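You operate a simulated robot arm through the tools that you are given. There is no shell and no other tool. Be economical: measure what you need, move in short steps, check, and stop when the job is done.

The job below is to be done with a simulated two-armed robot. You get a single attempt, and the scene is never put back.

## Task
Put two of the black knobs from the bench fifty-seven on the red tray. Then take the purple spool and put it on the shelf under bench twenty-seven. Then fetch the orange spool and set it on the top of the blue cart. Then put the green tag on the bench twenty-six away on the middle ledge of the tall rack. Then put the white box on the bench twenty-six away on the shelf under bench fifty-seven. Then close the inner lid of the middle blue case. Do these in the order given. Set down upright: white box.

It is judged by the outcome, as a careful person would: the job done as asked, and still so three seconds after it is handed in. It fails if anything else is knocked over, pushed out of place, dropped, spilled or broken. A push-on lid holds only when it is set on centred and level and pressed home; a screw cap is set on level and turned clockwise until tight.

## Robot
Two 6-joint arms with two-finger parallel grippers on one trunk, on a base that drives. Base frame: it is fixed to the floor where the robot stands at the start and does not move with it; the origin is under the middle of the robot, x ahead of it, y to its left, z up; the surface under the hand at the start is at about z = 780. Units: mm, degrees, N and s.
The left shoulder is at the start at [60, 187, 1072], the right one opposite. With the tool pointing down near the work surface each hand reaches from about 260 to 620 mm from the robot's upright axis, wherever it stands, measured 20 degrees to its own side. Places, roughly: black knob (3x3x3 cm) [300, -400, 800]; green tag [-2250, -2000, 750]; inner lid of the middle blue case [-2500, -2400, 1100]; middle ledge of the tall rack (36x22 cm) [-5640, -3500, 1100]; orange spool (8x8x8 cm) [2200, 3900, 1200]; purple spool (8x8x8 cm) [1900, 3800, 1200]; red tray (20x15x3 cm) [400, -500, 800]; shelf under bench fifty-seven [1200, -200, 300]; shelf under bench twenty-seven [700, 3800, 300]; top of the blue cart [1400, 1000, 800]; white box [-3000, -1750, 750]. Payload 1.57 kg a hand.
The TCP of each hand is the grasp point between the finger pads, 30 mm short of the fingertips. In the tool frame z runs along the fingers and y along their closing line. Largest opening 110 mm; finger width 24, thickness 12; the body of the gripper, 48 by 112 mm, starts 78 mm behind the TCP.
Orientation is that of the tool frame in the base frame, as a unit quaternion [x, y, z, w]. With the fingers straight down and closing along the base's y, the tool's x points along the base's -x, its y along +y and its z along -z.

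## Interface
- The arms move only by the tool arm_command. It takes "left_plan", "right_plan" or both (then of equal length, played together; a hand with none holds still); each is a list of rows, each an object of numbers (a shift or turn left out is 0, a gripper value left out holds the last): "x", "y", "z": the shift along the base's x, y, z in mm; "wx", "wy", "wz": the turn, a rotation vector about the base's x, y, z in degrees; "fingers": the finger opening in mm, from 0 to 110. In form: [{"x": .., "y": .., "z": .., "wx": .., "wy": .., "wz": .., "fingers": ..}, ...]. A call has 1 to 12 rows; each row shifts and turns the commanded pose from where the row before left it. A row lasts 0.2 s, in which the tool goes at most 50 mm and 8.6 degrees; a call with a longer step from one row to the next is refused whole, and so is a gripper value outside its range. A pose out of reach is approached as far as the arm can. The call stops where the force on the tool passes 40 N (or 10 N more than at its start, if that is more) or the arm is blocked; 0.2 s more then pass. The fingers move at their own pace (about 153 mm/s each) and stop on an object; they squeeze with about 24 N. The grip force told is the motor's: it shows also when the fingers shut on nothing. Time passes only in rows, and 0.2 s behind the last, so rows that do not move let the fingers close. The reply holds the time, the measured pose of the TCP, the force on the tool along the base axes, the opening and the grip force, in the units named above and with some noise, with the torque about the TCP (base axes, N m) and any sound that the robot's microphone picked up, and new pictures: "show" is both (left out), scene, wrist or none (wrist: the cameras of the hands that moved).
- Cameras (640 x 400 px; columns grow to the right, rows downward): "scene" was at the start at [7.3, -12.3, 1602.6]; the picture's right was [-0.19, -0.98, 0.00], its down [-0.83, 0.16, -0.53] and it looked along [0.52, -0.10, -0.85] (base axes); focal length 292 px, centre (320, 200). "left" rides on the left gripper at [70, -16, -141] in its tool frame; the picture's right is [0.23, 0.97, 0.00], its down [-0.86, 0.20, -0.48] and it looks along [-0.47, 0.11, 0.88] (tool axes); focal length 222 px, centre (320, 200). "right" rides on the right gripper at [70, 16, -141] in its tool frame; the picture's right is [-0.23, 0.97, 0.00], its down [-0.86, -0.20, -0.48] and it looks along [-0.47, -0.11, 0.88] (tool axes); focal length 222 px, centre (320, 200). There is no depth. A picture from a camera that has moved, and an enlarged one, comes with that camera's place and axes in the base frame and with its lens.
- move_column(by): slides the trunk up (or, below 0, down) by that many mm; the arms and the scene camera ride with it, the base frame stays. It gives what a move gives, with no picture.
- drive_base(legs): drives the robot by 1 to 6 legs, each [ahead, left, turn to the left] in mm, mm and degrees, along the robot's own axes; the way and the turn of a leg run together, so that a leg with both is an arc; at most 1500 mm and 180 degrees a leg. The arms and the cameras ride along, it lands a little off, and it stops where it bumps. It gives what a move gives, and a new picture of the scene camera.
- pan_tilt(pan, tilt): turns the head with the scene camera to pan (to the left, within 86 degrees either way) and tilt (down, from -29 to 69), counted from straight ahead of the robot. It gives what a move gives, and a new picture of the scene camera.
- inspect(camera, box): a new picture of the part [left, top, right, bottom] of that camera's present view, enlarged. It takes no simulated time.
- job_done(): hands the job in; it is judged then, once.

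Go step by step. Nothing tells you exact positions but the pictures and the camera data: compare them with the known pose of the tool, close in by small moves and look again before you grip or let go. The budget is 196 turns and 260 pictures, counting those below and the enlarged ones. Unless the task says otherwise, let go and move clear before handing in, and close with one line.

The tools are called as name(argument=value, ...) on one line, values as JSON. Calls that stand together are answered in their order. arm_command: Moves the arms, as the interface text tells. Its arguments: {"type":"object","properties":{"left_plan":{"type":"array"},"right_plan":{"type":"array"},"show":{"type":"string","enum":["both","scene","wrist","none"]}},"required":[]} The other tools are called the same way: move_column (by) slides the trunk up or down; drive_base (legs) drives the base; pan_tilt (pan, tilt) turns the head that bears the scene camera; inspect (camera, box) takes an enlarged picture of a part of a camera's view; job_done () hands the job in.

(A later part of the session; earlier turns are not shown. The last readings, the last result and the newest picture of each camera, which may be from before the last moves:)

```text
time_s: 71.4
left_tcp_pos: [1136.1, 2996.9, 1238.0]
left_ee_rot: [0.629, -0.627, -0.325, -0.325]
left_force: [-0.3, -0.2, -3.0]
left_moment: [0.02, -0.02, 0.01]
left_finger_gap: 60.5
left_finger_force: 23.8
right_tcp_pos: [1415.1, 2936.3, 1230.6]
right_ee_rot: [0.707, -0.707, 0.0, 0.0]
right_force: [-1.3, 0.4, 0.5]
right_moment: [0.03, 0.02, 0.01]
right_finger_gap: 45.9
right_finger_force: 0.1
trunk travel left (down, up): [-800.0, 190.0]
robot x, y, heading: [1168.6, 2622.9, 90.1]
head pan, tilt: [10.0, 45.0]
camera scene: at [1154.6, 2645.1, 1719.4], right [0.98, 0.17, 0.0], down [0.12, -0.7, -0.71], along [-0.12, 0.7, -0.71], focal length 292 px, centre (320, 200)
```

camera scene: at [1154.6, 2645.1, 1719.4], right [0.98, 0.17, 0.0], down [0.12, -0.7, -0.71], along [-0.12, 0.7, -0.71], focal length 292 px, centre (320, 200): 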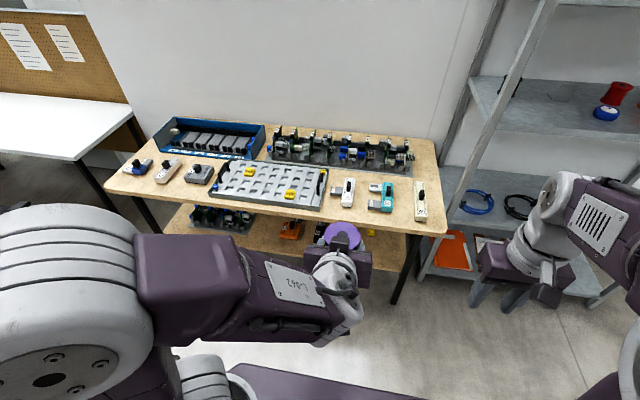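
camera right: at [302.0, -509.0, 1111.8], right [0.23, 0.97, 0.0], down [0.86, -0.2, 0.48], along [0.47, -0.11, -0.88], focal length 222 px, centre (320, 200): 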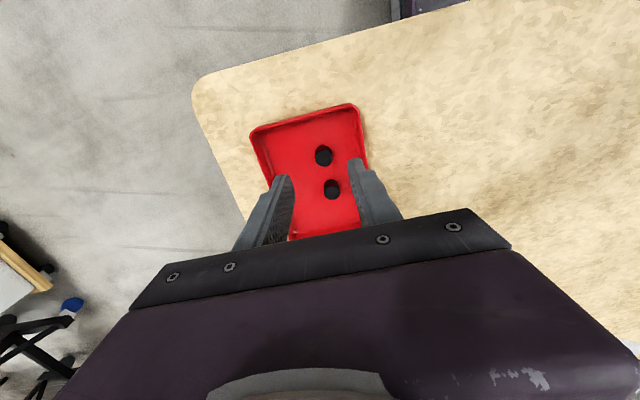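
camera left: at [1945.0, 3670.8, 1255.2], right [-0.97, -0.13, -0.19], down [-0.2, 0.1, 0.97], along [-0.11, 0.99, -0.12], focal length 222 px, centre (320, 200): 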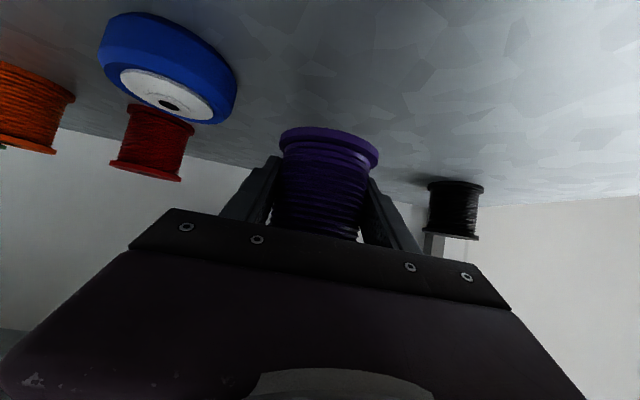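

The shelf under bench twenty-seven is at about z≈270 with its front edge near y≈3590, below a bench top at z≈750. I'll swing the right hand to the side, lower the trunk and inspect the shelf.

arm_command(right_plan=[{"x": 45, "y": -10}, {"x": 45, "y": -15}, {"x": 45, "y": -15}, {"x": 40, "y": -25}, {"x": 40, "y": -25}, {"x": 35, "y": -30}, {"x": 30, "y": -35}, {"x": 20, "y": -35}, {"x": 10, "y": -25}, {}], show="none")

move_column(by=-620)

pan_tilt(pan=0, tilt=35)

```text
time_s: 73.6
left_tcp_pos: [1136.6, 2997.9, 1238.2]
left_ee_rot: [0.629, -0.628, -0.324, -0.325]
left_force: [-0.6, -0.3, -2.2]
left_moment: [0.0, -0.04, -0.01]
left_finger_gap: 60.5
left_finger_force: 24.0
right_tcp_pos: [1724.8, 2720.5, 1229.6]
right_ee_rot: [0.708, -0.706, 0.001, 0.0]
right_force: [0.5, -0.4, 0.5]
right_moment: [-0.02, 0.0, 0.03]
right_finger_gap: 45.9
right_finger_force: 0.1
trunk travel left (down, up): [-800.0, 190.0]
robot x, y, heading: [1168.7, 2621.2, 90.3]
head pan, tilt: [10.0, 45.0]
```

```text
refused: -620 is not a number from -400 to 400
```

```text
time_s: 74.3
left_tcp_pos: [1137.1, 2997.0, 1237.7]
left_ee_rot: [0.629, -0.626, -0.326, -0.326]
left_force: [0.1, 0.6, -2.7]
left_moment: [0.03, -0.01, -0.02]
left_finger_gap: 60.7
left_finger_force: 24.1
right_tcp_pos: [1724.8, 2720.7, 1228.9]
right_ee_rot: [0.708, -0.706, 0.001, 0.0]
right_force: [0.8, 0.8, 0.5]
right_moment: [-0.01, -0.03, -0.04]
right_finger_gap: 46.2
right_finger_force: 0.1
trunk travel left (down, up): [-800.0, 190.0]
robot x, y, heading: [1170.5, 2625.8, 90.0]
head pan, tilt: [0.0, 35.0]
camera scene: at [1169.3, 2653.2, 1734.1], right [1.0, 0.0, 0.0], down [0.0, -0.57, -0.82], along [0.0, 0.82, -0.57], focal length 292 px, centre (320, 200)
```

scene: 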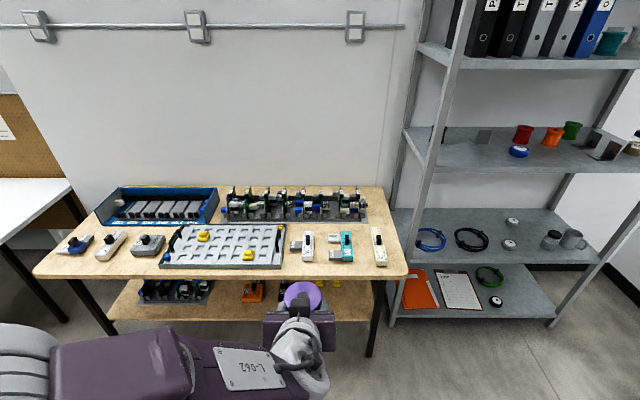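

move_column(by=-310)

move_column(by=-310)

drive_base(legs=[[250, 200, 0]])

pan_tilt(pan=0, tilt=20)

```text
time_s: 77.4
left_tcp_pos: [1137.8, 2998.5, 927.8]
left_ee_rot: [0.628, -0.627, -0.325, -0.327]
left_force: [0.9, 0.2, -2.4]
left_moment: [0.02, -0.01, -0.04]
left_finger_gap: 60.5
left_finger_force: 24.1
right_tcp_pos: [1724.6, 2721.7, 919.9]
right_ee_rot: [0.708, -0.706, 0.001, 0.0]
right_force: [0.7, 0.9, 0.2]
right_moment: [0.02, -0.01, -0.02]
right_finger_gap: 46.2
right_finger_force: 0.0
trunk travel left (down, up): [-490.0, 500.0]
robot x, y, heading: [1174.5, 2624.8, 90.1]
head pan, tilt: [0.0, 35.0]
```

```text
time_s: 80.5
left_tcp_pos: [1137.5, 2997.6, 618.2]
left_ee_rot: [0.629, -0.627, -0.325, -0.325]
left_force: [-0.9, -0.9, -3.4]
left_moment: [0.01, 0.02, -0.03]
left_finger_gap: 60.6
left_finger_force: 23.6
right_tcp_pos: [1725.2, 2721.1, 609.4]
right_ee_rot: [0.708, -0.706, 0.0, 0.0]
right_force: [0.7, 0.4, -0.1]
right_moment: [-0.03, -0.03, -0.02]
right_finger_gap: 45.6
right_finger_force: 0.0
trunk travel left (down, up): [-180.0, 810.0]
robot x, y, heading: [1170.5, 2623.3, 90.1]
head pan, tilt: [0.0, 35.0]
```

```text
time_s: 82.6
left_tcp_pos: [936.2, 3247.0, 617.9]
left_ee_rot: [0.629, -0.627, -0.325, -0.326]
left_force: [0.4, -1.2, -3.8]
left_moment: [-0.01, 0.01, 0.03]
left_finger_gap: 60.6
left_finger_force: 24.1
right_tcp_pos: [1523.8, 2971.0, 609.4]
right_ee_rot: [0.708, -0.706, 0.0, 0.0]
right_force: [0.2, -1.3, -1.3]
right_moment: [0.01, 0.0, -0.04]
right_finger_gap: 45.9
right_finger_force: 0.0
trunk travel left (down, up): [-180.0, 810.0]
robot x, y, heading: [968.8, 2874.7, 89.8]
head pan, tilt: [0.0, 35.0]
camera scene: at [967.4, 2902.6, 1114.2], right [1.0, 0.0, 0.0], down [0.0, -0.57, -0.82], along [0.0, 0.82, -0.57], focal length 292 px, centre (320, 200)
```

scene: 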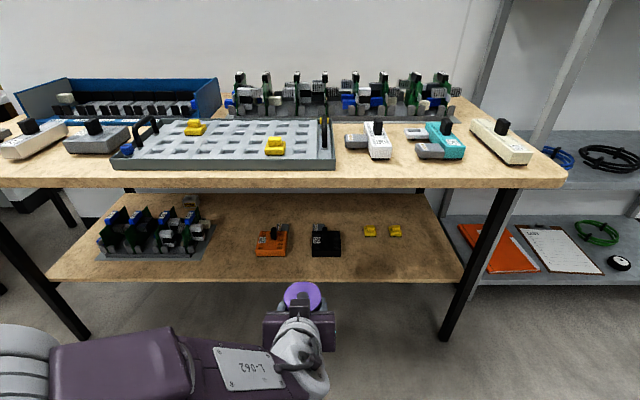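

```text
time_s: 83.4
left_tcp_pos: [935.6, 3247.6, 617.0]
left_ee_rot: [0.628, -0.628, -0.324, -0.326]
left_force: [0.3, 0.0, -3.2]
left_moment: [-0.04, 0.0, 0.02]
left_finger_gap: 60.5
left_finger_force: 23.5
right_tcp_pos: [1523.5, 2970.7, 611.5]
right_ee_rot: [0.708, -0.706, 0.0, 0.0]
right_force: [0.6, 0.5, -0.5]
right_moment: [0.01, -0.02, 0.0]
right_finger_gap: 46.0
right_finger_force: 0.1
trunk travel left (down, up): [-180.0, 810.0]
robot x, y, heading: [967.3, 2873.7, 89.8]
head pan, tilt: [0.0, 20.0]
camera scene: at [967.5, 2907.5, 1138.0], right [1.0, 0.0, 0.0], down [0.0, -0.34, -0.94], along [0.0, 0.94, -0.34], focal length 292 px, centre (320, 200)
```

scene: 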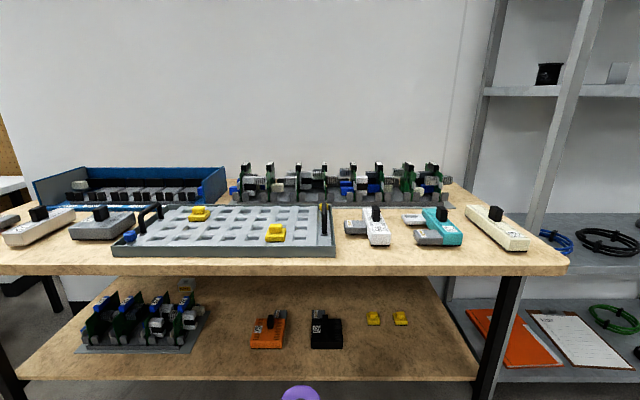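

The shelf is at z≈325 with its front edge at y≈3550, and the spot in front of the yellow parts, near [1180,3640], is free. I'll line up there and lower the hand below the bench top.

drive_base(legs=[[0, -245, 0]])

arm_command(left_plan=[{"z": -40}, {"z": -45}, {"z": -45}, {"z": -45}, {"z": -40}, {}], show="scene")

```text
time_s: 85.2
left_tcp_pos: [1177.6, 3245.6, 616.7]
left_ee_rot: [0.628, -0.627, -0.326, -0.326]
left_force: [0.3, -0.9, -3.5]
left_moment: [0.01, -0.01, 0.01]
left_finger_gap: 60.6
left_finger_force: 23.9
right_tcp_pos: [1764.1, 2968.9, 608.9]
right_ee_rot: [0.707, -0.707, 0.0, 0.0]
right_force: [-0.2, -0.3, 0.3]
right_moment: [0.0, 0.0, 0.04]
right_finger_gap: 45.9
right_finger_force: 0.0
trunk travel left (down, up): [-180.0, 810.0]
robot x, y, heading: [1204.3, 2872.5, 89.8]
head pan, tilt: [0.0, 20.0]
camera scene: at [1207.8, 2907.5, 1138.0], right [1.0, 0.0, 0.0], down [0.0, -0.34, -0.94], along [0.0, 0.94, -0.34], focal length 292 px, centre (320, 200)
```

scene: 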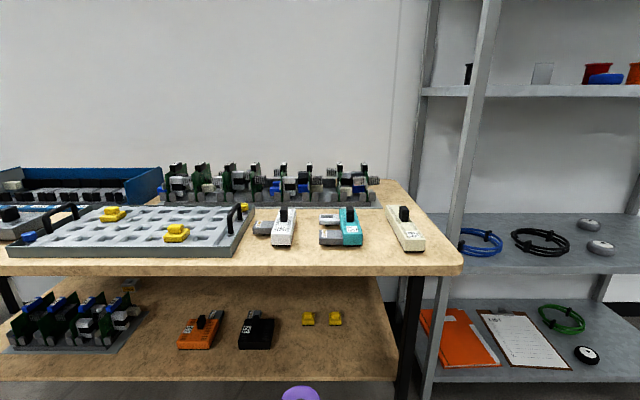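

```text
time_s: 86.6
left_tcp_pos: [1234.9, 3286.8, 468.6]
left_ee_rot: [-0.629, 0.629, 0.325, 0.321]
left_force: [-0.4, -0.6, -2.2]
left_moment: [-0.01, 0.02, 0.01]
left_finger_gap: 60.9
left_finger_force: 24.0
left hand out of reach, approached as far as the arm can: row 1, 2, 3, 4, 5
right_tcp_pos: [1763.7, 2969.4, 609.9]
right_ee_rot: [0.707, -0.707, 0.0, 0.0]
right_force: [0.8, -0.4, -0.8]
right_moment: [-0.02, -0.01, 0.01]
right_finger_gap: 46.3
right_finger_force: 0.0
trunk travel left (down, up): [-180.0, 810.0]
robot x, y, heading: [1207.0, 2873.9, 90.0]
head pan, tilt: [0.0, 20.0]
camera scene: at [1207.5, 2907.5, 1138.0], right [1.0, 0.0, 0.0], down [0.0, -0.34, -0.94], along [0.0, 0.94, -0.34], focal length 292 px, centre (320, 200)
```

scene: 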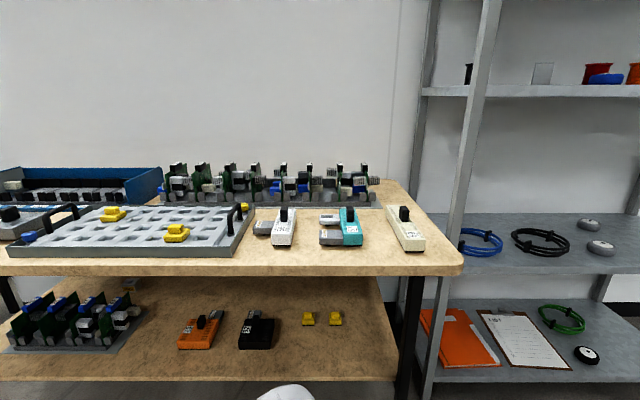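

I'll extend the arm ahead while lowering it, then check the pose.

arm_command(left_plan=[{"x": -10, "y": 40}, {"x": -10, "y": 40}, {"x": -10, "y": 30, "z": -25}, {"x": -10, "y": 5, "z": -25}, {"x": -10, "z": -20}, {}], show="none")

pan_tilt(pan=0, tilt=45)

```text
time_s: 88.0
left_tcp_pos: [1194.9, 3410.2, 403.1]
left_ee_rot: [-0.628, 0.629, 0.326, 0.322]
left_force: [0.6, -0.4, -3.2]
left_moment: [0.03, 0.0, 0.04]
left_finger_gap: 60.7
left_finger_force: 23.5
left hand out of reach, approached as far as the arm can: row 5
right_tcp_pos: [1763.0, 2969.5, 609.6]
right_ee_rot: [-0.707, 0.707, 0.001, 0.0]
right_force: [-0.6, -0.6, -0.8]
right_moment: [-0.03, -0.03, 0.02]
right_finger_gap: 46.0
right_finger_force: 0.0
trunk travel left (down, up): [-180.0, 810.0]
robot x, y, heading: [1210.8, 2874.2, 89.7]
head pan, tilt: [0.0, 20.0]
```

```text
time_s: 88.9
left_tcp_pos: [1193.8, 3410.6, 403.8]
left_ee_rot: [0.629, -0.629, -0.326, -0.321]
left_force: [0.3, -0.2, -3.4]
left_moment: [0.01, -0.01, 0.03]
left_finger_gap: 60.4
left_finger_force: 23.7
right_tcp_pos: [1763.3, 2969.0, 610.0]
right_ee_rot: [0.707, -0.707, -0.001, 0.0]
right_force: [-0.4, -0.1, -0.6]
right_moment: [0.04, 0.03, 0.03]
right_finger_gap: 46.0
right_finger_force: 0.1
trunk travel left (down, up): [-180.0, 810.0]
robot x, y, heading: [1212.5, 2875.3, 90.0]
head pan, tilt: [0.0, 45.0]
camera scene: at [1207.4, 2895.8, 1099.4], right [1.0, 0.0, 0.0], down [0.0, -0.71, -0.71], along [0.0, 0.71, -0.71], focal length 292 px, centre (320, 200)
```

scene: 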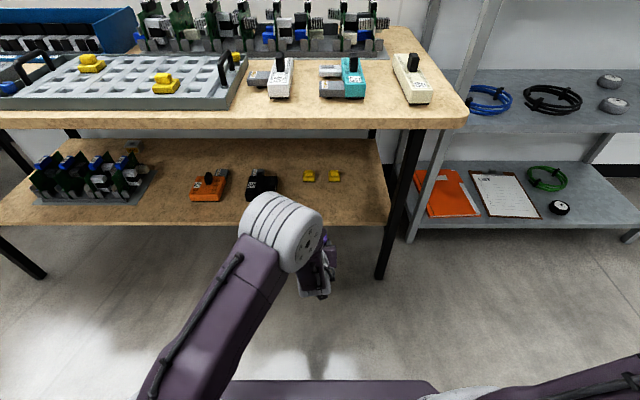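

The elbow leads ahead above bench height, so I'll only drive part of the way and make the rest with arm reach.

drive_base(legs=[[110, 0, 0]])

arm_command(left_plan=[{"x": -5, "y": 30}, {"x": -5, "y": 30}, {}], show="both")

```text
time_s: 90.1
left_tcp_pos: [1195.9, 3522.7, 401.8]
left_ee_rot: [-0.628, 0.629, 0.327, 0.322]
left_force: [0.6, 0.0, -3.2]
left_moment: [0.02, 0.02, -0.02]
left_finger_gap: 60.6
left_finger_force: 24.3
right_tcp_pos: [1763.8, 3081.6, 609.8]
right_ee_rot: [-0.706, 0.708, 0.0, 0.001]
right_force: [0.6, 0.4, -0.3]
right_moment: [0.02, -0.05, -0.02]
right_finger_gap: 46.1
right_finger_force: 0.1
trunk travel left (down, up): [-180.0, 810.0]
robot x, y, heading: [1208.7, 2984.5, 89.9]
head pan, tilt: [0.0, 45.0]
camera scene: at [1207.7, 3008.1, 1099.3], right [1.0, 0.0, 0.0], down [0.0, -0.71, -0.71], along [0.0, 0.71, -0.71], focal length 292 px, centre (320, 200)
```

scene: 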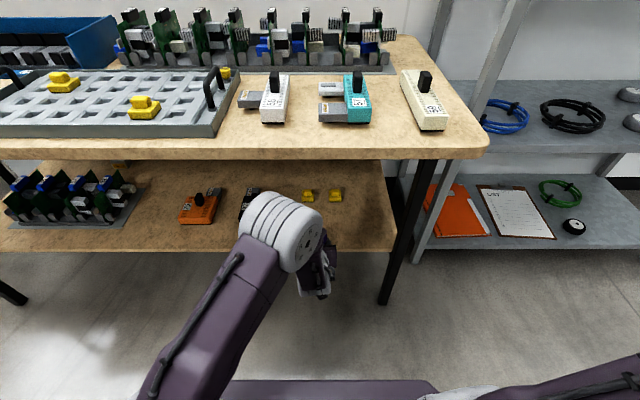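

```text
time_s: 90.9
left_tcp_pos: [1185.5, 3581.4, 403.9]
left_ee_rot: [-0.628, 0.63, 0.326, 0.321]
left_force: [0.3, -0.7, -2.9]
left_moment: [0.03, -0.03, 0.01]
left_finger_gap: 60.5
left_finger_force: 23.6
right_tcp_pos: [1764.7, 3080.9, 609.4]
right_ee_rot: [-0.707, 0.708, 0.0, 0.0]
right_force: [-0.7, -0.5, 0.3]
right_moment: [0.01, -0.04, 0.03]
right_finger_gap: 46.2
right_finger_force: 0.0
trunk travel left (down, up): [-180.0, 810.0]
robot x, y, heading: [1207.0, 2987.4, 89.9]
head pan, tilt: [0.0, 45.0]
camera scene: at [1207.6, 3007.9, 1099.4], right [1.0, 0.0, 0.0], down [0.0, -0.71, -0.71], along [0.0, 0.71, -0.71], focal length 292 px, centre (320, 200)
camera left: at [1201.2, 3425.0, 430.2], right [-0.97, -0.13, -0.18], down [-0.19, 0.11, 0.98], along [-0.11, 0.99, -0.13], focal length 222 px, centre (320, 200)
```

scene: 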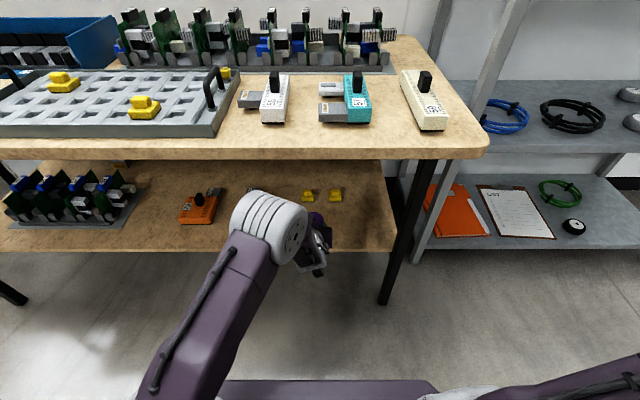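
left: 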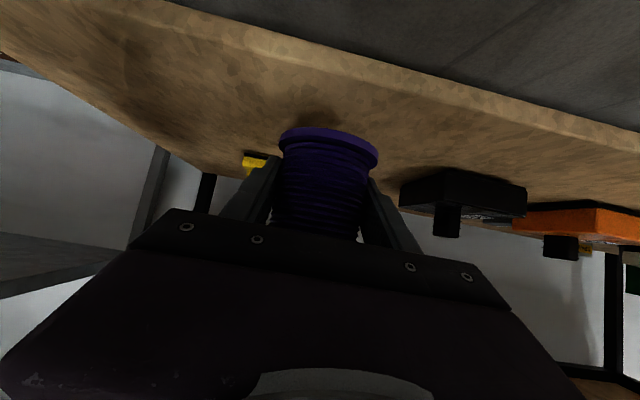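

Everything agrees: shelf z≈325, front edge y≈3550, and the black box well to the side. I'll go 45 mm further in and lower the spool.

arm_command(left_plan=[{"y": 25}, {"y": 20}, {"z": -14}, {"z": -10}, {"z": -5}, {}], show="wrist")

```text
time_s: 92.3
left_tcp_pos: [1184.4, 3627.2, 373.8]
left_ee_rot: [-0.627, 0.63, 0.326, 0.322]
left_force: [0.1, -0.2, -3.5]
left_moment: [0.03, -0.01, 0.0]
left_finger_gap: 60.6
left_finger_force: 24.0
right_tcp_pos: [1764.2, 3081.4, 610.4]
right_ee_rot: [-0.706, 0.708, 0.0, 0.0]
right_force: [0.9, 0.4, -0.8]
right_moment: [-0.02, -0.01, -0.02]
right_finger_gap: 45.9
right_finger_force: 0.1
trunk travel left (down, up): [-180.0, 810.0]
robot x, y, heading: [1210.6, 2986.2, 89.9]
head pan, tilt: [0.0, 45.0]
camera left: at [1200.8, 3470.0, 400.2], right [-0.97, -0.13, -0.18], down [-0.19, 0.11, 0.98], along [-0.11, 0.99, -0.13], focal length 222 px, centre (320, 200)
```

left: 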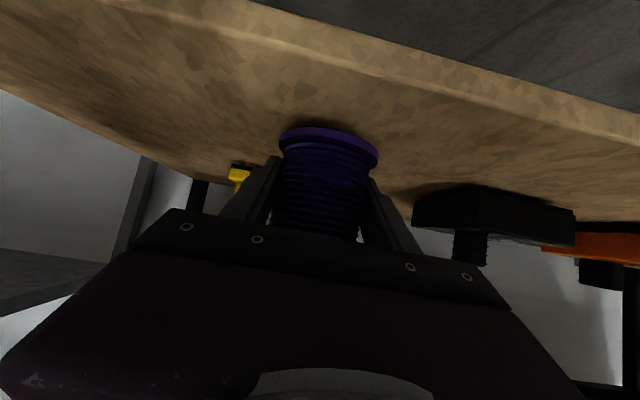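

No contact yet, so I'll lower in small steps.

arm_command(left_plan=[{"z": -4}, {"z": -4}, {}], show="none")

```text
time_s: 93.1
left_tcp_pos: [1186.0, 3626.3, 367.2]
left_ee_rot: [-0.629, 0.629, 0.326, 0.321]
left_force: [0.8, -0.4, -3.5]
left_moment: [0.03, -0.01, 0.01]
left_finger_gap: 60.4
left_finger_force: 24.0
right_tcp_pos: [1765.2, 3080.5, 609.8]
right_ee_rot: [-0.706, 0.708, 0.0, 0.0]
right_force: [0.1, 0.7, -0.2]
right_moment: [-0.01, -0.03, 0.0]
right_finger_gap: 46.1
right_finger_force: 0.1
trunk travel left (down, up): [-180.0, 810.0]
robot x, y, heading: [1207.0, 2983.4, 89.8]
head pan, tilt: [0.0, 45.0]
```

arm_command(left_plan=[{"z": -4}, {}, {"z": -4}, {}], show="wrist")

```text
time_s: 94.1
left_tcp_pos: [1184.8, 3628.0, 359.5]
left_ee_rot: [0.628, -0.628, -0.328, -0.322]
left_force: [-0.8, -0.3, 8.8]
left_moment: [0.1, -0.36, 0.03]
left_finger_gap: 60.7
left_finger_force: 23.7
right_tcp_pos: [1764.0, 3080.4, 609.2]
right_ee_rot: [0.707, -0.707, -0.001, 0.0]
right_force: [-0.1, 0.1, -0.4]
right_moment: [-0.02, -0.02, -0.04]
right_finger_gap: 46.1
right_finger_force: 0.1
trunk travel left (down, up): [-180.0, 810.0]
robot x, y, heading: [1207.8, 2987.8, 89.8]
head pan, tilt: [0.0, 45.0]
camera left: at [1200.7, 3470.5, 386.2], right [-0.97, -0.13, -0.18], down [-0.19, 0.1, 0.98], along [-0.11, 0.99, -0.12], focal length 222 px, centre (320, 200)
```

left: 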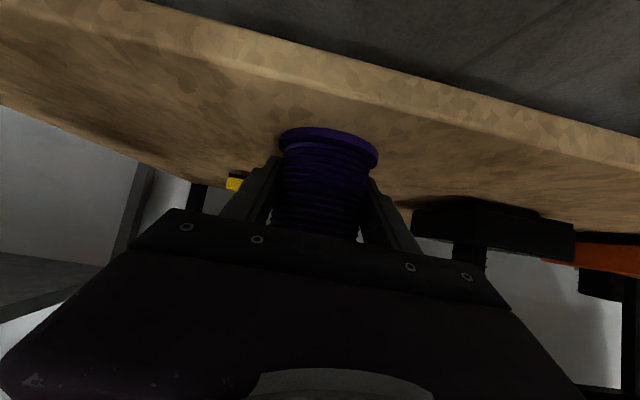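

The spool is in contact with the shelf. I'll release it and withdraw straight back.

arm_command(left_plan=[{"fingers": 66}, {"fingers": 90}, {}, {"z": 4}, {"y": -25}, {"y": -35}, {"y": -35}, {}], show="both")

```text
time_s: 95.9
left_tcp_pos: [1190.9, 3540.8, 365.4]
left_ee_rot: [-0.629, 0.63, 0.328, 0.317]
left_force: [0.4, -0.7, -0.7]
left_moment: [0.02, -0.03, 0.03]
left_finger_gap: 90.1
left_finger_force: 0.0
left hand out of reach, approached as far as the arm can: row 7
right_tcp_pos: [1764.1, 3079.8, 609.9]
right_ee_rot: [-0.707, 0.708, -0.001, 0.0]
right_force: [-1.1, 0.3, 0.4]
right_moment: [-0.02, -0.01, -0.01]
right_finger_gap: 46.0
right_finger_force: 0.1
trunk travel left (down, up): [-180.0, 810.0]
robot x, y, heading: [1207.1, 2982.8, 89.8]
head pan, tilt: [0.0, 45.0]
camera scene: at [1207.7, 3007.4, 1099.4], right [1.0, 0.0, 0.0], down [0.0, -0.71, -0.71], along [0.0, 0.71, -0.71], focal length 292 px, centre (320, 200)
camera left: at [1206.9, 3383.9, 392.1], right [-0.98, -0.14, -0.17], down [-0.19, 0.11, 0.98], along [-0.12, 0.98, -0.13], focal length 222 px, centre (320, 200)
```

scene: 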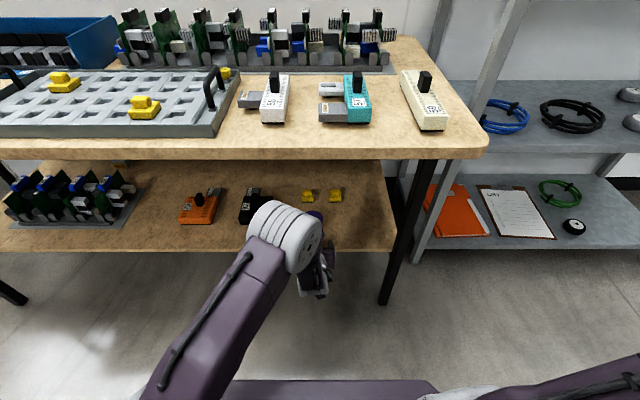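
left: 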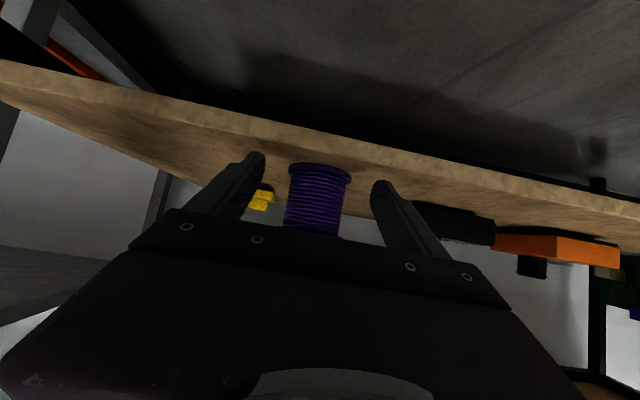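

The purple spool stands upright on the shelf. I'll back away, raise the trunk and reposition the arms for the orange spool.

drive_base(legs=[[-450, 0, 0]])

inspect(camera="scene", box=[160, 60, 480, 260])

move_column(by=320)

move_column(by=300)

arm_command(left_plan=[{"x": -30, "y": -30, "wx": -8, "z": 25}, {"x": -30, "y": -30, "wx": -8, "z": 25}, {"x": -30, "y": -30, "wx": -8, "z": 25}, {"x": -30, "y": -30, "wx": -8, "z": 25}, {"x": -30, "y": -30, "wx": -8, "z": 25}, {"x": -30, "y": -30, "wx": -8, "z": 25}, {"y": -30, "wx": -7, "z": 25}, {"y": -25}], right_plan=[{"x": -30, "y": 35, "fingers": 92}, {"x": -30, "y": 35}, {"x": -35, "y": 30}, {"x": -35, "y": 30}, {"x": -40, "y": 25}, {"x": -40, "y": 25}, {"x": -40, "y": 25}, {"x": -40, "y": 25}], show="none")

```text
time_s: 98.6
left_tcp_pos: [1192.1, 3088.1, 365.7]
left_ee_rot: [-0.625, 0.633, 0.327, 0.32]
left_force: [-0.2, 0.3, -0.5]
left_moment: [-0.01, 0.01, 0.02]
left_finger_gap: 90.0
left_finger_force: 0.0
right_tcp_pos: [1762.1, 2621.6, 609.7]
right_ee_rot: [-0.703, 0.712, 0.0, -0.001]
right_force: [0.1, 0.1, -0.2]
right_moment: [0.03, 0.01, -0.02]
right_finger_gap: 45.8
right_finger_force: 0.0
trunk travel left (down, up): [-180.0, 810.0]
robot x, y, heading: [1208.0, 2531.9, 89.4]
head pan, tilt: [0.0, 45.0]
camera scene: at [1204.7, 2554.5, 1099.4], right [1.0, -0.01, 0.0], down [-0.01, -0.71, -0.71], along [0.01, 0.71, -0.71], focal length 292 px, centre (320, 200)
```

scene: 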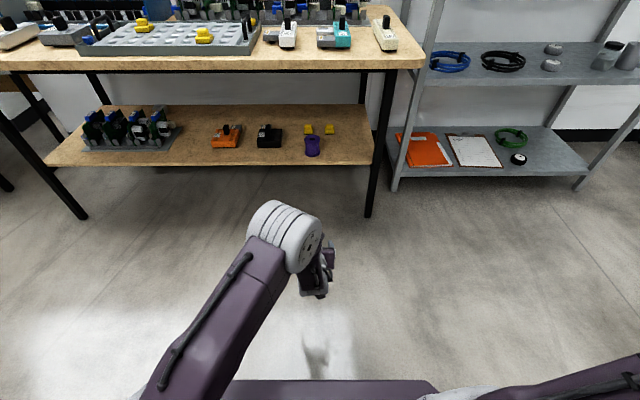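

```text
2.00 times, centred on (320, 160) of scene
camera zoom: at [1204.7, 2554.5, 1099.4], right [1.0, -0.01, 0.0], down [-0.01, -0.71, -0.71], along [0.01, 0.71, -0.71], focal length 584 px, centre (320, 280)
```

zoom: 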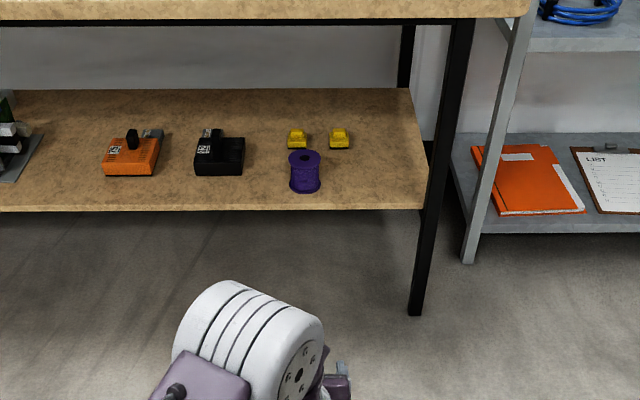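

```text
time_s: 101.8
left_tcp_pos: [1192.5, 3087.6, 685.5]
left_ee_rot: [-0.625, 0.633, 0.327, 0.32]
left_force: [0.9, -0.7, -0.1]
left_moment: [-0.03, -0.03, -0.01]
left_finger_gap: 90.2
left_finger_force: 0.1
right_tcp_pos: [1761.9, 2622.7, 930.1]
right_ee_rot: [-0.703, 0.711, 0.0, 0.0]
right_force: [-0.1, -0.4, -0.2]
right_moment: [0.01, -0.01, -0.01]
right_finger_gap: 46.1
right_finger_force: 0.1
trunk travel left (down, up): [-500.0, 490.0]
robot x, y, heading: [1211.0, 2533.4, 89.5]
head pan, tilt: [0.0, 45.0]
```

```text
time_s: 104.8
left_tcp_pos: [1192.5, 3088.1, 984.8]
left_ee_rot: [-0.625, 0.634, 0.326, 0.319]
left_force: [0.6, 0.4, -0.1]
left_moment: [-0.02, -0.02, -0.02]
left_finger_gap: 90.0
left_finger_force: 0.0
right_tcp_pos: [1761.7, 2622.7, 1230.3]
right_ee_rot: [-0.703, 0.711, 0.001, -0.001]
right_force: [-0.1, 0.8, -0.6]
right_moment: [-0.02, -0.03, -0.01]
right_finger_gap: 46.1
right_finger_force: 0.2
trunk travel left (down, up): [-800.0, 190.0]
robot x, y, heading: [1204.9, 2533.1, 89.3]
head pan, tilt: [0.0, 45.0]
```

```text
time_s: 106.6
left_tcp_pos: [1013.9, 2871.5, 1143.6]
left_ee_rot: [-0.704, 0.71, 0.032, -0.004]
left_force: [0.0, 0.0, 0.2]
left_moment: [0.01, -0.02, 0.01]
left_finger_gap: 90.0
left_finger_force: 0.0
left hand out of reach, approached as far as the arm can: row 4, 5
right_tcp_pos: [1472.0, 2853.2, 1229.7]
right_ee_rot: [-0.703, 0.712, 0.0, 0.0]
right_force: [0.0, -0.1, -0.4]
right_moment: [-0.02, 0.02, -0.02]
right_finger_gap: 92.1
right_finger_force: 0.0
trunk travel left (down, up): [-800.0, 190.0]
robot x, y, heading: [1208.4, 2530.7, 89.3]
head pan, tilt: [0.0, 45.0]
```

The purple spool is in place. Now I'll drive back in front of the rack for the orange one.

drive_base(legs=[[100, -900, 0.6], [350, -60, 0]])

arm_command(right_plan=[{"x": -20, "wx": 7.86}, {"x": -30, "wx": 7.86}, {"x": -30, "wx": 7.86}, {"x": -30, "wx": 7.86}, {"x": -30, "wx": 7.86}, {"x": -30, "wx": 7.86}, {"x": -10, "wx": 7.84}, {}], show="none")

pan_tilt(pan=0, tilt=30)

```text
time_s: 113.3
left_tcp_pos: [1983.3, 3322.3, 1145.0]
left_ee_rot: [0.708, -0.705, -0.034, 0.004]
left_force: [-0.6, 0.1, -0.4]
left_moment: [0.01, 0.02, -0.01]
left_finger_gap: 90.2
left_finger_force: 0.0
right_tcp_pos: [2442.6, 3308.1, 1229.1]
right_ee_rot: [-0.707, 0.707, 0.001, 0.001]
right_force: [-0.3, -0.7, -0.4]
right_moment: [0.01, -0.03, 0.0]
right_finger_gap: 92.0
right_finger_force: 0.1
trunk travel left (down, up): [-800.0, 190.0]
robot x, y, heading: [2179.6, 2988.7, 89.7]
head pan, tilt: [0.0, 45.0]
camera scene: at [2178.0, 3006.0, 1719.4], right [1.0, 0.0, 0.0], down [0.0, -0.71, -0.71], along [0.0, 0.71, -0.71], focal length 292 px, centre (320, 200)
```

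scene: 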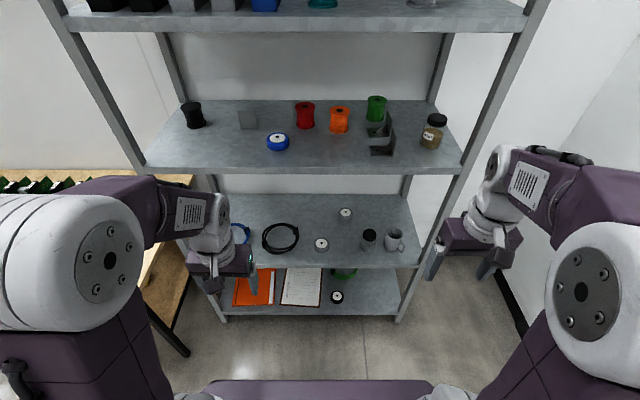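

```text
time_s: 115.1
left_tcp_pos: [1985.2, 3322.1, 1145.2]
left_ee_rot: [0.708, -0.705, -0.034, 0.004]
left_force: [-0.4, 0.5, 0.4]
left_moment: [-0.01, 0.01, 0.01]
left_finger_gap: 90.0
left_finger_force: 0.0
right_tcp_pos: [2231.3, 3367.0, 1256.6]
right_ee_rot: [0.627, -0.627, -0.326, -0.327]
right_force: [0.4, -0.3, -1.2]
right_moment: [0.03, -0.03, 0.02]
right_finger_gap: 91.9
right_finger_force: 0.1
right hand out of reach, approached as far as the arm can: row 3, 4, 5, 6, 7
trunk travel left (down, up): [-800.0, 190.0]
robot x, y, heading: [2176.5, 2988.2, 90.0]
head pan, tilt: [0.0, 45.0]
```

```text
time_s: 115.9
left_tcp_pos: [1984.9, 3324.0, 1145.1]
left_ee_rot: [0.708, -0.706, -0.033, 0.004]
left_force: [0.1, 0.2, 0.3]
left_moment: [0.0, -0.01, -0.01]
left_finger_gap: 89.8
left_finger_force: 0.1
right_tcp_pos: [2232.3, 3367.2, 1255.7]
right_ee_rot: [0.628, -0.627, -0.326, -0.326]
right_force: [0.1, 0.6, -0.1]
right_moment: [0.01, -0.01, 0.01]
right_finger_gap: 92.1
right_finger_force: 0.0
trunk travel left (down, up): [-800.0, 190.0]
robot x, y, heading: [2180.6, 2987.8, 90.1]
head pan, tilt: [0.0, 30.0]
camera scene: at [2178.5, 3017.2, 1741.9], right [1.0, 0.0, 0.0], down [0.0, -0.5, -0.87], along [0.0, 0.87, -0.5], focal length 292 px, centre (320, 200)
```

scene: 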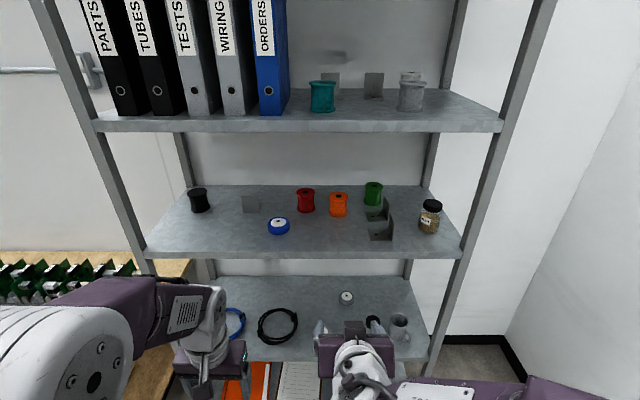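

The orange spool should be at about [2250,3940]. I'll lift the left hand clear, drive in, and align the right hand.

arm_command(left_plan=[{"x": -25, "y": -10, "z": 40}, {"x": -25, "y": -10, "z": 40}, {"x": -20, "z": 40}, {}], show="none")

drive_base(legs=[[340, 0, 0]])

inspect(camera="scene", box=[200, 200, 480, 375])

inspect(camera="right", box=[0, 0, 640, 400])

```text
time_s: 116.9
left_tcp_pos: [1915.5, 3302.7, 1264.2]
left_ee_rot: [0.708, -0.705, -0.033, 0.004]
left_force: [-0.1, 0.1, 0.9]
left_moment: [0.01, -0.01, -0.01]
left_finger_gap: 90.2
left_finger_force: 0.0
right_tcp_pos: [2231.3, 3366.7, 1257.2]
right_ee_rot: [-0.627, 0.628, 0.325, 0.326]
right_force: [-0.4, -0.1, 0.2]
right_moment: [0.0, -0.01, -0.01]
right_finger_gap: 92.5
right_finger_force: 0.1
trunk travel left (down, up): [-800.0, 190.0]
robot x, y, heading: [2178.4, 2985.2, 90.0]
head pan, tilt: [0.0, 30.0]
```

```text
time_s: 119.1
left_tcp_pos: [1914.2, 3635.4, 1263.9]
left_ee_rot: [0.708, -0.705, -0.034, 0.004]
left_force: [-0.1, 0.0, 0.5]
left_moment: [0.0, -0.01, 0.02]
left_finger_gap: 89.7
left_finger_force: 0.1
right_tcp_pos: [2230.4, 3699.4, 1258.0]
right_ee_rot: [0.627, -0.627, -0.327, -0.328]
right_force: [-0.5, -0.3, 0.5]
right_moment: [0.02, 0.02, 0.01]
right_finger_gap: 91.9
right_finger_force: 0.1
trunk travel left (down, up): [-800.0, 190.0]
robot x, y, heading: [2177.6, 3320.7, 90.0]
head pan, tilt: [0.0, 30.0]
camera scene: at [2177.7, 3348.7, 1742.1], right [1.0, 0.0, 0.0], down [0.0, -0.5, -0.87], along [0.0, 0.87, -0.5], focal length 292 px, centre (320, 200)
```

scene: 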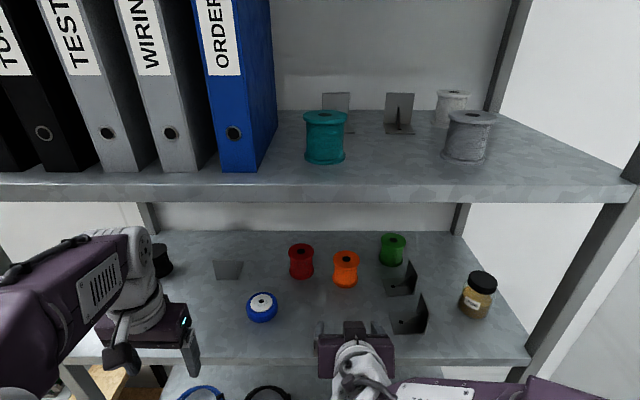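

```text
2.29 times, centred on (340, 288) of scene
camera zoom: at [2177.7, 3348.7, 1742.1], right [1.0, 0.0, 0.0], down [0.0, -0.5, -0.87], along [0.0, 0.87, -0.5], focal length 668 px, centre (274, 0)
```

zoom: 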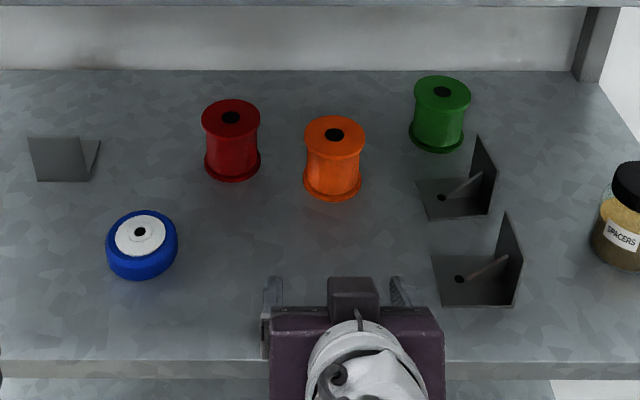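

```text
1.00 times, centred on (320, 200) of right (not enlarged: the box is as wide or as high as the picture)
camera zoom: at [2214.3, 3543.1, 1280.8], right [-0.97, 0.13, 0.18], down [0.2, 0.1, 0.98], along [0.11, 0.99, -0.12], focal length 222 px, centre (320, 200)
```

zoom: 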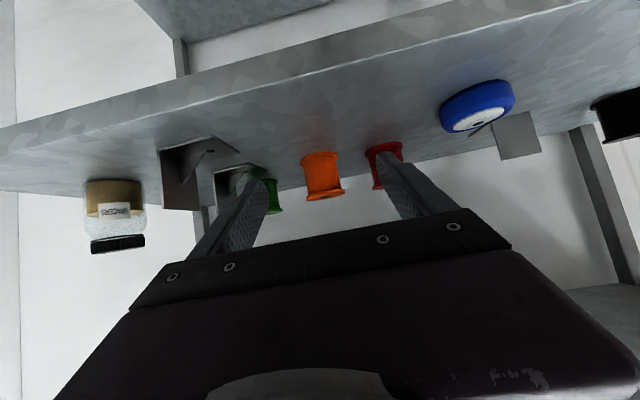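

Orange is confirmed at about [2248,3937], with the neighbours clear of the fingers' path. I'll lower and align first.

arm_command(right_plan=[{"x": 9, "y": 20, "z": -30}, {"x": 9, "y": 20, "z": -30}, {"y": 30, "z": -5}, {}], show="wrist")

```text
time_s: 120.1
left_tcp_pos: [1913.4, 3636.3, 1264.1]
left_ee_rot: [0.709, -0.704, -0.033, 0.004]
left_force: [0.2, -0.5, -0.1]
left_moment: [0.02, 0.0, 0.0]
left_finger_gap: 90.2
left_finger_force: 0.0
right_tcp_pos: [2242.7, 3775.5, 1194.8]
right_ee_rot: [0.628, -0.627, -0.326, -0.326]
right_force: [-0.4, -0.1, 0.3]
right_moment: [0.0, 0.0, -0.03]
right_finger_gap: 92.2
right_finger_force: 0.1
right hand out of reach, approached as far as the arm can: row 1
trunk travel left (down, up): [-800.0, 190.0]
robot x, y, heading: [2175.6, 3321.8, 90.2]
head pan, tilt: [0.0, 30.0]
camera right: at [2226.9, 3619.7, 1218.6], right [-0.97, 0.13, 0.18], down [0.2, 0.1, 0.98], along [0.11, 0.99, -0.12], focal length 222 px, centre (320, 200)
```

right: 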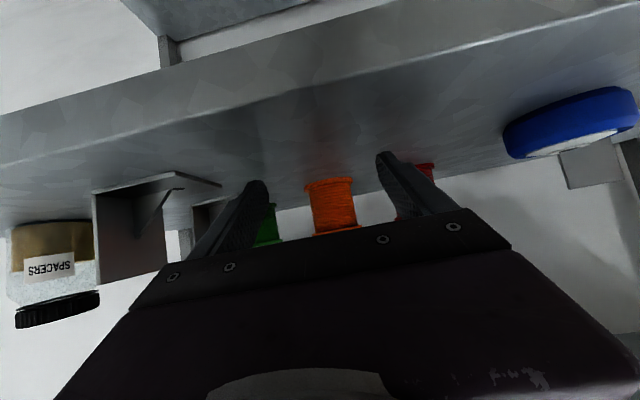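

arm_command(right_plan=[{"x": 5, "y": 40, "z": -3}, {"y": 40}, {"y": 40}, {}], show="wrist")

```text
time_s: 121.1
left_tcp_pos: [1913.9, 3637.7, 1263.5]
left_ee_rot: [0.709, -0.705, -0.032, 0.005]
left_force: [-0.7, -0.1, -0.5]
left_moment: [-0.01, 0.02, 0.01]
left_finger_gap: 90.1
left_finger_force: 0.0
right_tcp_pos: [2248.6, 3897.2, 1192.6]
right_ee_rot: [0.628, -0.627, -0.326, -0.326]
right_force: [-0.3, 0.0, -0.1]
right_moment: [-0.01, 0.01, 0.0]
right_finger_gap: 92.2
right_finger_force: 0.0
trunk travel left (down, up): [-800.0, 190.0]
robot x, y, heading: [2177.6, 3320.9, 89.9]
head pan, tilt: [0.0, 30.0]
camera right: at [2232.8, 3741.1, 1217.0], right [-0.97, 0.13, 0.18], down [0.2, 0.1, 0.98], along [0.11, 0.99, -0.12], focal length 222 px, centre (320, 200)
```

right: 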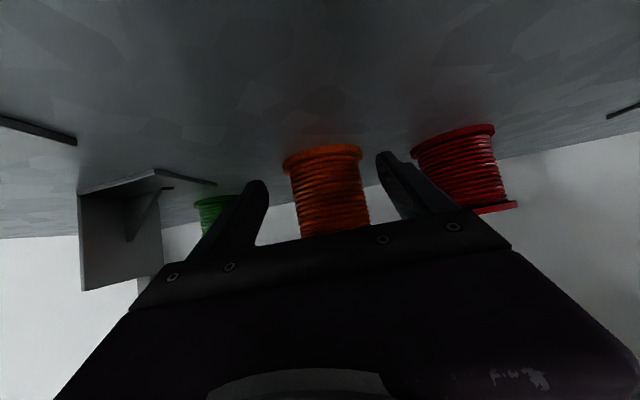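

Centred. I'll go the last bit, grip and lift.

arm_command(right_plan=[{"y": 25}, {"y": 13}, {}, {"fingers": 40}, {}, {}, {"z": 15}, {"z": 25}, {}], show="wrist")

```text
time_s: 123.1
left_tcp_pos: [1913.2, 3637.8, 1263.4]
left_ee_rot: [0.709, -0.705, -0.033, 0.005]
left_force: [-0.8, -0.6, -0.4]
left_moment: [0.0, 0.0, -0.02]
left_finger_gap: 89.9
left_finger_force: 0.1
right_tcp_pos: [2248.3, 3935.3, 1232.0]
right_ee_rot: [0.628, -0.627, -0.326, -0.327]
right_force: [-0.4, 0.9, -3.5]
right_moment: [0.03, -0.02, -0.03]
right_finger_gap: 60.5
right_finger_force: 23.8
trunk travel left (down, up): [-800.0, 190.0]
robot x, y, heading: [2179.6, 3319.4, 89.8]
head pan, tilt: [0.0, 30.0]
camera right: at [2231.5, 3778.7, 1255.5], right [-0.97, 0.13, 0.18], down [0.2, 0.1, 0.97], along [0.11, 0.99, -0.12], focal length 222 px, centre (320, 200)
```

right: 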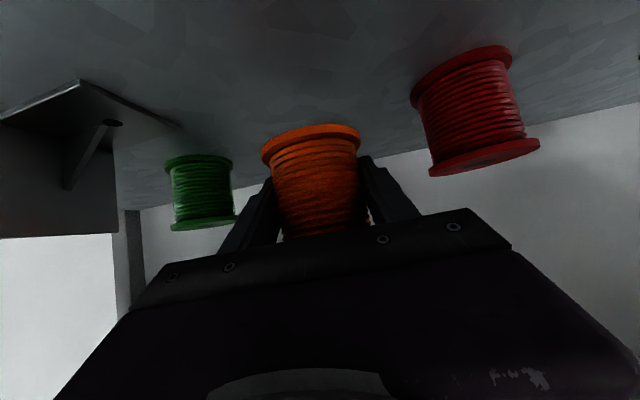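

The orange spool is held. I'll withdraw it, back off and turn around to see the blue cart.

arm_command(right_plan=[{"y": -45}, {"y": -45}, {"y": -45}, {"y": -45}, {"y": -30}, {}], show="none")

drive_base(legs=[[-600, 0, 0], [-250, 600, 0], [0, 0, 180]])

pan_tilt(pan=0, tilt=25)

```text
time_s: 124.5
left_tcp_pos: [1914.5, 3638.6, 1262.6]
left_ee_rot: [0.709, -0.705, -0.031, 0.005]
left_force: [-0.5, 0.7, 0.3]
left_moment: [-0.02, 0.02, -0.02]
left_finger_gap: 90.1
left_finger_force: 0.1
right_tcp_pos: [2244.8, 3731.0, 1235.2]
right_ee_rot: [0.629, -0.627, -0.324, -0.325]
right_force: [-0.9, 0.0, -3.0]
right_moment: [-0.02, 0.06, 0.05]
right_finger_gap: 60.4
right_finger_force: 24.1
right hand out of reach, approached as far as the arm can: row 5
trunk travel left (down, up): [-800.0, 190.0]
robot x, y, heading: [2178.1, 3317.9, 90.0]
head pan, tilt: [0.0, 30.0]
```

```text
time_s: 138.5
left_tcp_pos: [1836.5, 2146.1, 1263.2]
left_ee_rot: [0.708, 0.705, 0.004, 0.033]
left_force: [0.4, 0.2, 0.4]
left_moment: [-0.02, 0.01, -0.01]
left_finger_gap: 90.1
left_finger_force: 0.0
right_tcp_pos: [1505.7, 2055.2, 1235.8]
right_ee_rot: [0.631, 0.625, -0.328, 0.323]
right_force: [0.4, -0.4, -2.8]
right_moment: [0.02, 0.02, -0.01]
right_finger_gap: 60.8
right_finger_force: 24.0
trunk travel left (down, up): [-800.0, 190.0]
robot x, y, heading: [1574.6, 2466.2, -90.3]
head pan, tilt: [0.0, 30.0]
camera scene: at [1575.0, 2434.7, 1742.0], right [-1.0, 0.01, 0.0], down [0.0, 0.5, -0.87], along [-0.01, -0.87, -0.5], focal length 292 px, centre (320, 200)
```

scene: 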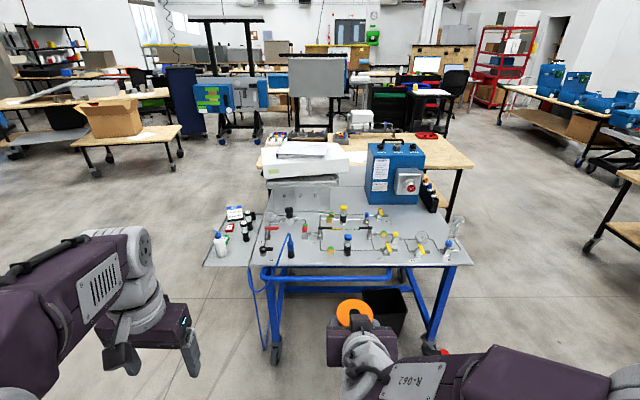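

```text
time_s: 139.1
left_tcp_pos: [1837.5, 2145.2, 1262.8]
left_ee_rot: [0.707, 0.706, 0.004, 0.033]
left_force: [0.5, 0.0, -0.7]
left_moment: [-0.02, 0.02, 0.01]
left_finger_gap: 90.2
left_finger_force: 0.1
right_tcp_pos: [1506.2, 2055.3, 1237.3]
right_ee_rot: [0.63, 0.625, -0.327, 0.324]
right_force: [0.2, 0.9, -3.4]
right_moment: [-0.01, -0.03, 0.02]
right_finger_gap: 60.4
right_finger_force: 24.3
trunk travel left (down, up): [-800.0, 190.0]
robot x, y, heading: [1575.0, 2463.0, -90.7]
head pan, tilt: [0.0, 25.0]
camera scene: at [1575.1, 2433.0, 1749.9], right [-1.0, 0.01, 0.0], down [0.0, 0.42, -0.91], along [-0.01, -0.91, -0.42], focal length 292 px, centre (320, 200)
```

scene: 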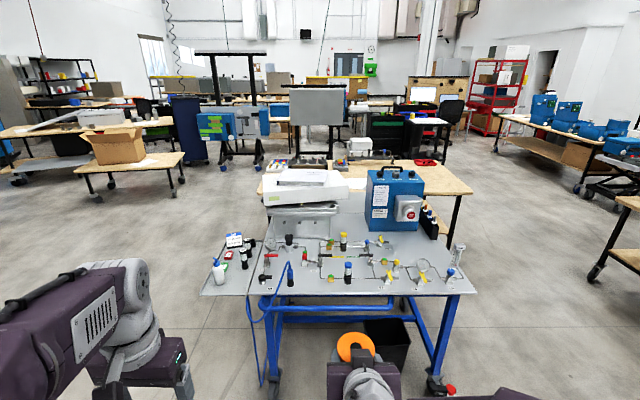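

I'll zoom in on the cart top to find free space.

inspect(camera="scene", box=[180, 150, 500, 310])

```text
2.00 times, centred on (340, 230) of scene
camera zoom: at [1575.1, 2433.0, 1749.9], right [-1.0, 0.01, 0.0], down [0.0, 0.42, -0.91], along [-0.01, -0.91, -0.42], focal length 584 px, centre (280, 140)
```

zoom: 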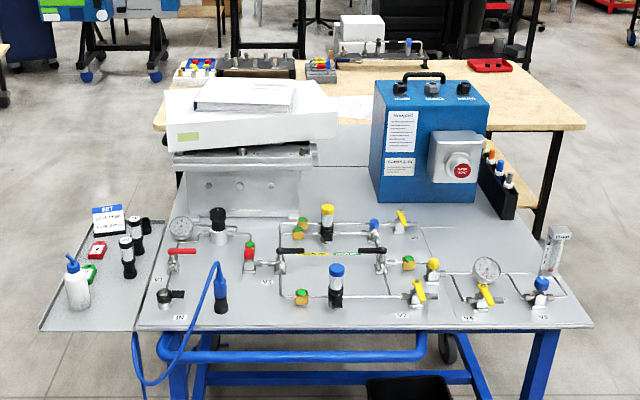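

The free patch on the cart's top is around [990,1040], between the blue box and the gauges, and it's reachable from the x<850 side. I'll drive round to face it.

drive_base(legs=[[0, -1150, 0], [0, 0, 90.5], [0, -1300, 0]])

pan_tilt(pan=0, tilt=40)

```text
time_s: 154.7
left_tcp_pos: [736.9, 1458.1, 1263.1]
left_ee_rot: [0.009, 0.999, 0.027, 0.02]
left_force: [-0.4, 0.7, -0.4]
left_moment: [0.01, 0.0, 0.0]
left_finger_gap: 89.9
left_finger_force: 0.0
right_tcp_pos: [820.7, 1126.7, 1236.2]
right_ee_rot: [0.011, 0.888, -0.008, 0.46]
right_force: [-0.1, -0.5, -3.1]
right_moment: [0.01, -0.04, -0.03]
right_finger_gap: 60.4
right_finger_force: 24.0
trunk travel left (down, up): [-800.0, 190.0]
robot x, y, heading: [413.0, 1203.1, -1.0]
head pan, tilt: [0.0, 25.0]
camera scene: at [444.2, 1203.8, 1749.9], right [-0.02, -1.0, 0.0], down [-0.42, 0.01, -0.91], along [0.91, -0.02, -0.42], focal length 292 px, centre (320, 200)
```

scene: 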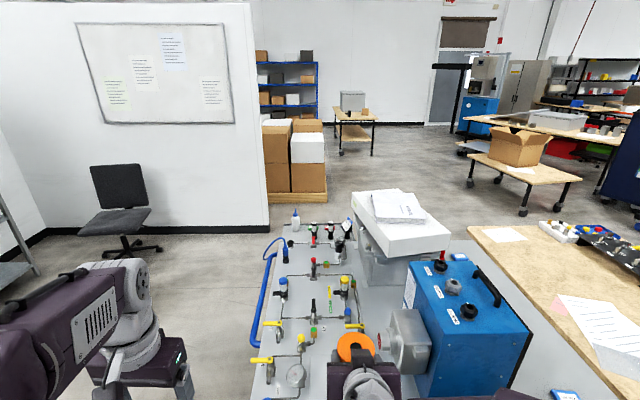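

```text
time_s: 155.5
left_tcp_pos: [737.1, 1459.3, 1263.7]
left_ee_rot: [0.011, 0.999, 0.026, 0.02]
left_force: [-0.2, 0.3, -0.1]
left_moment: [0.0, -0.01, 0.0]
left_finger_gap: 90.4
left_finger_force: 0.1
right_tcp_pos: [821.0, 1125.7, 1236.5]
right_ee_rot: [0.01, 0.888, -0.006, 0.461]
right_force: [-0.8, 0.2, -3.4]
right_moment: [-0.01, 0.0, 0.02]
right_finger_gap: 60.2
right_finger_force: 24.7
trunk travel left (down, up): [-800.0, 190.0]
robot x, y, heading: [415.0, 1199.5, -1.4]
head pan, tilt: [0.0, 40.0]
camera scene: at [437.1, 1202.9, 1726.7], right [-0.02, -1.0, 0.0], down [-0.64, 0.02, -0.77], along [0.77, -0.02, -0.64], focal length 292 px, centre (320, 200)
```

scene: 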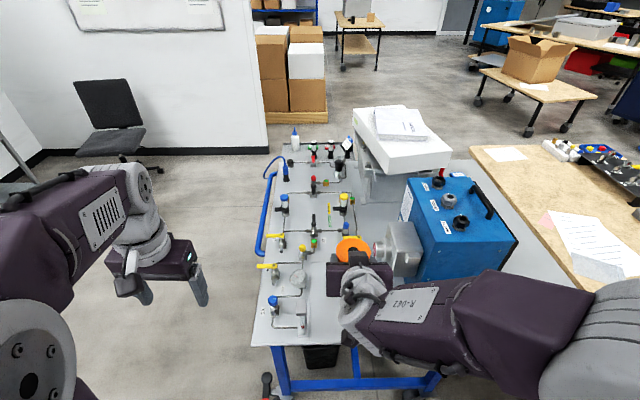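

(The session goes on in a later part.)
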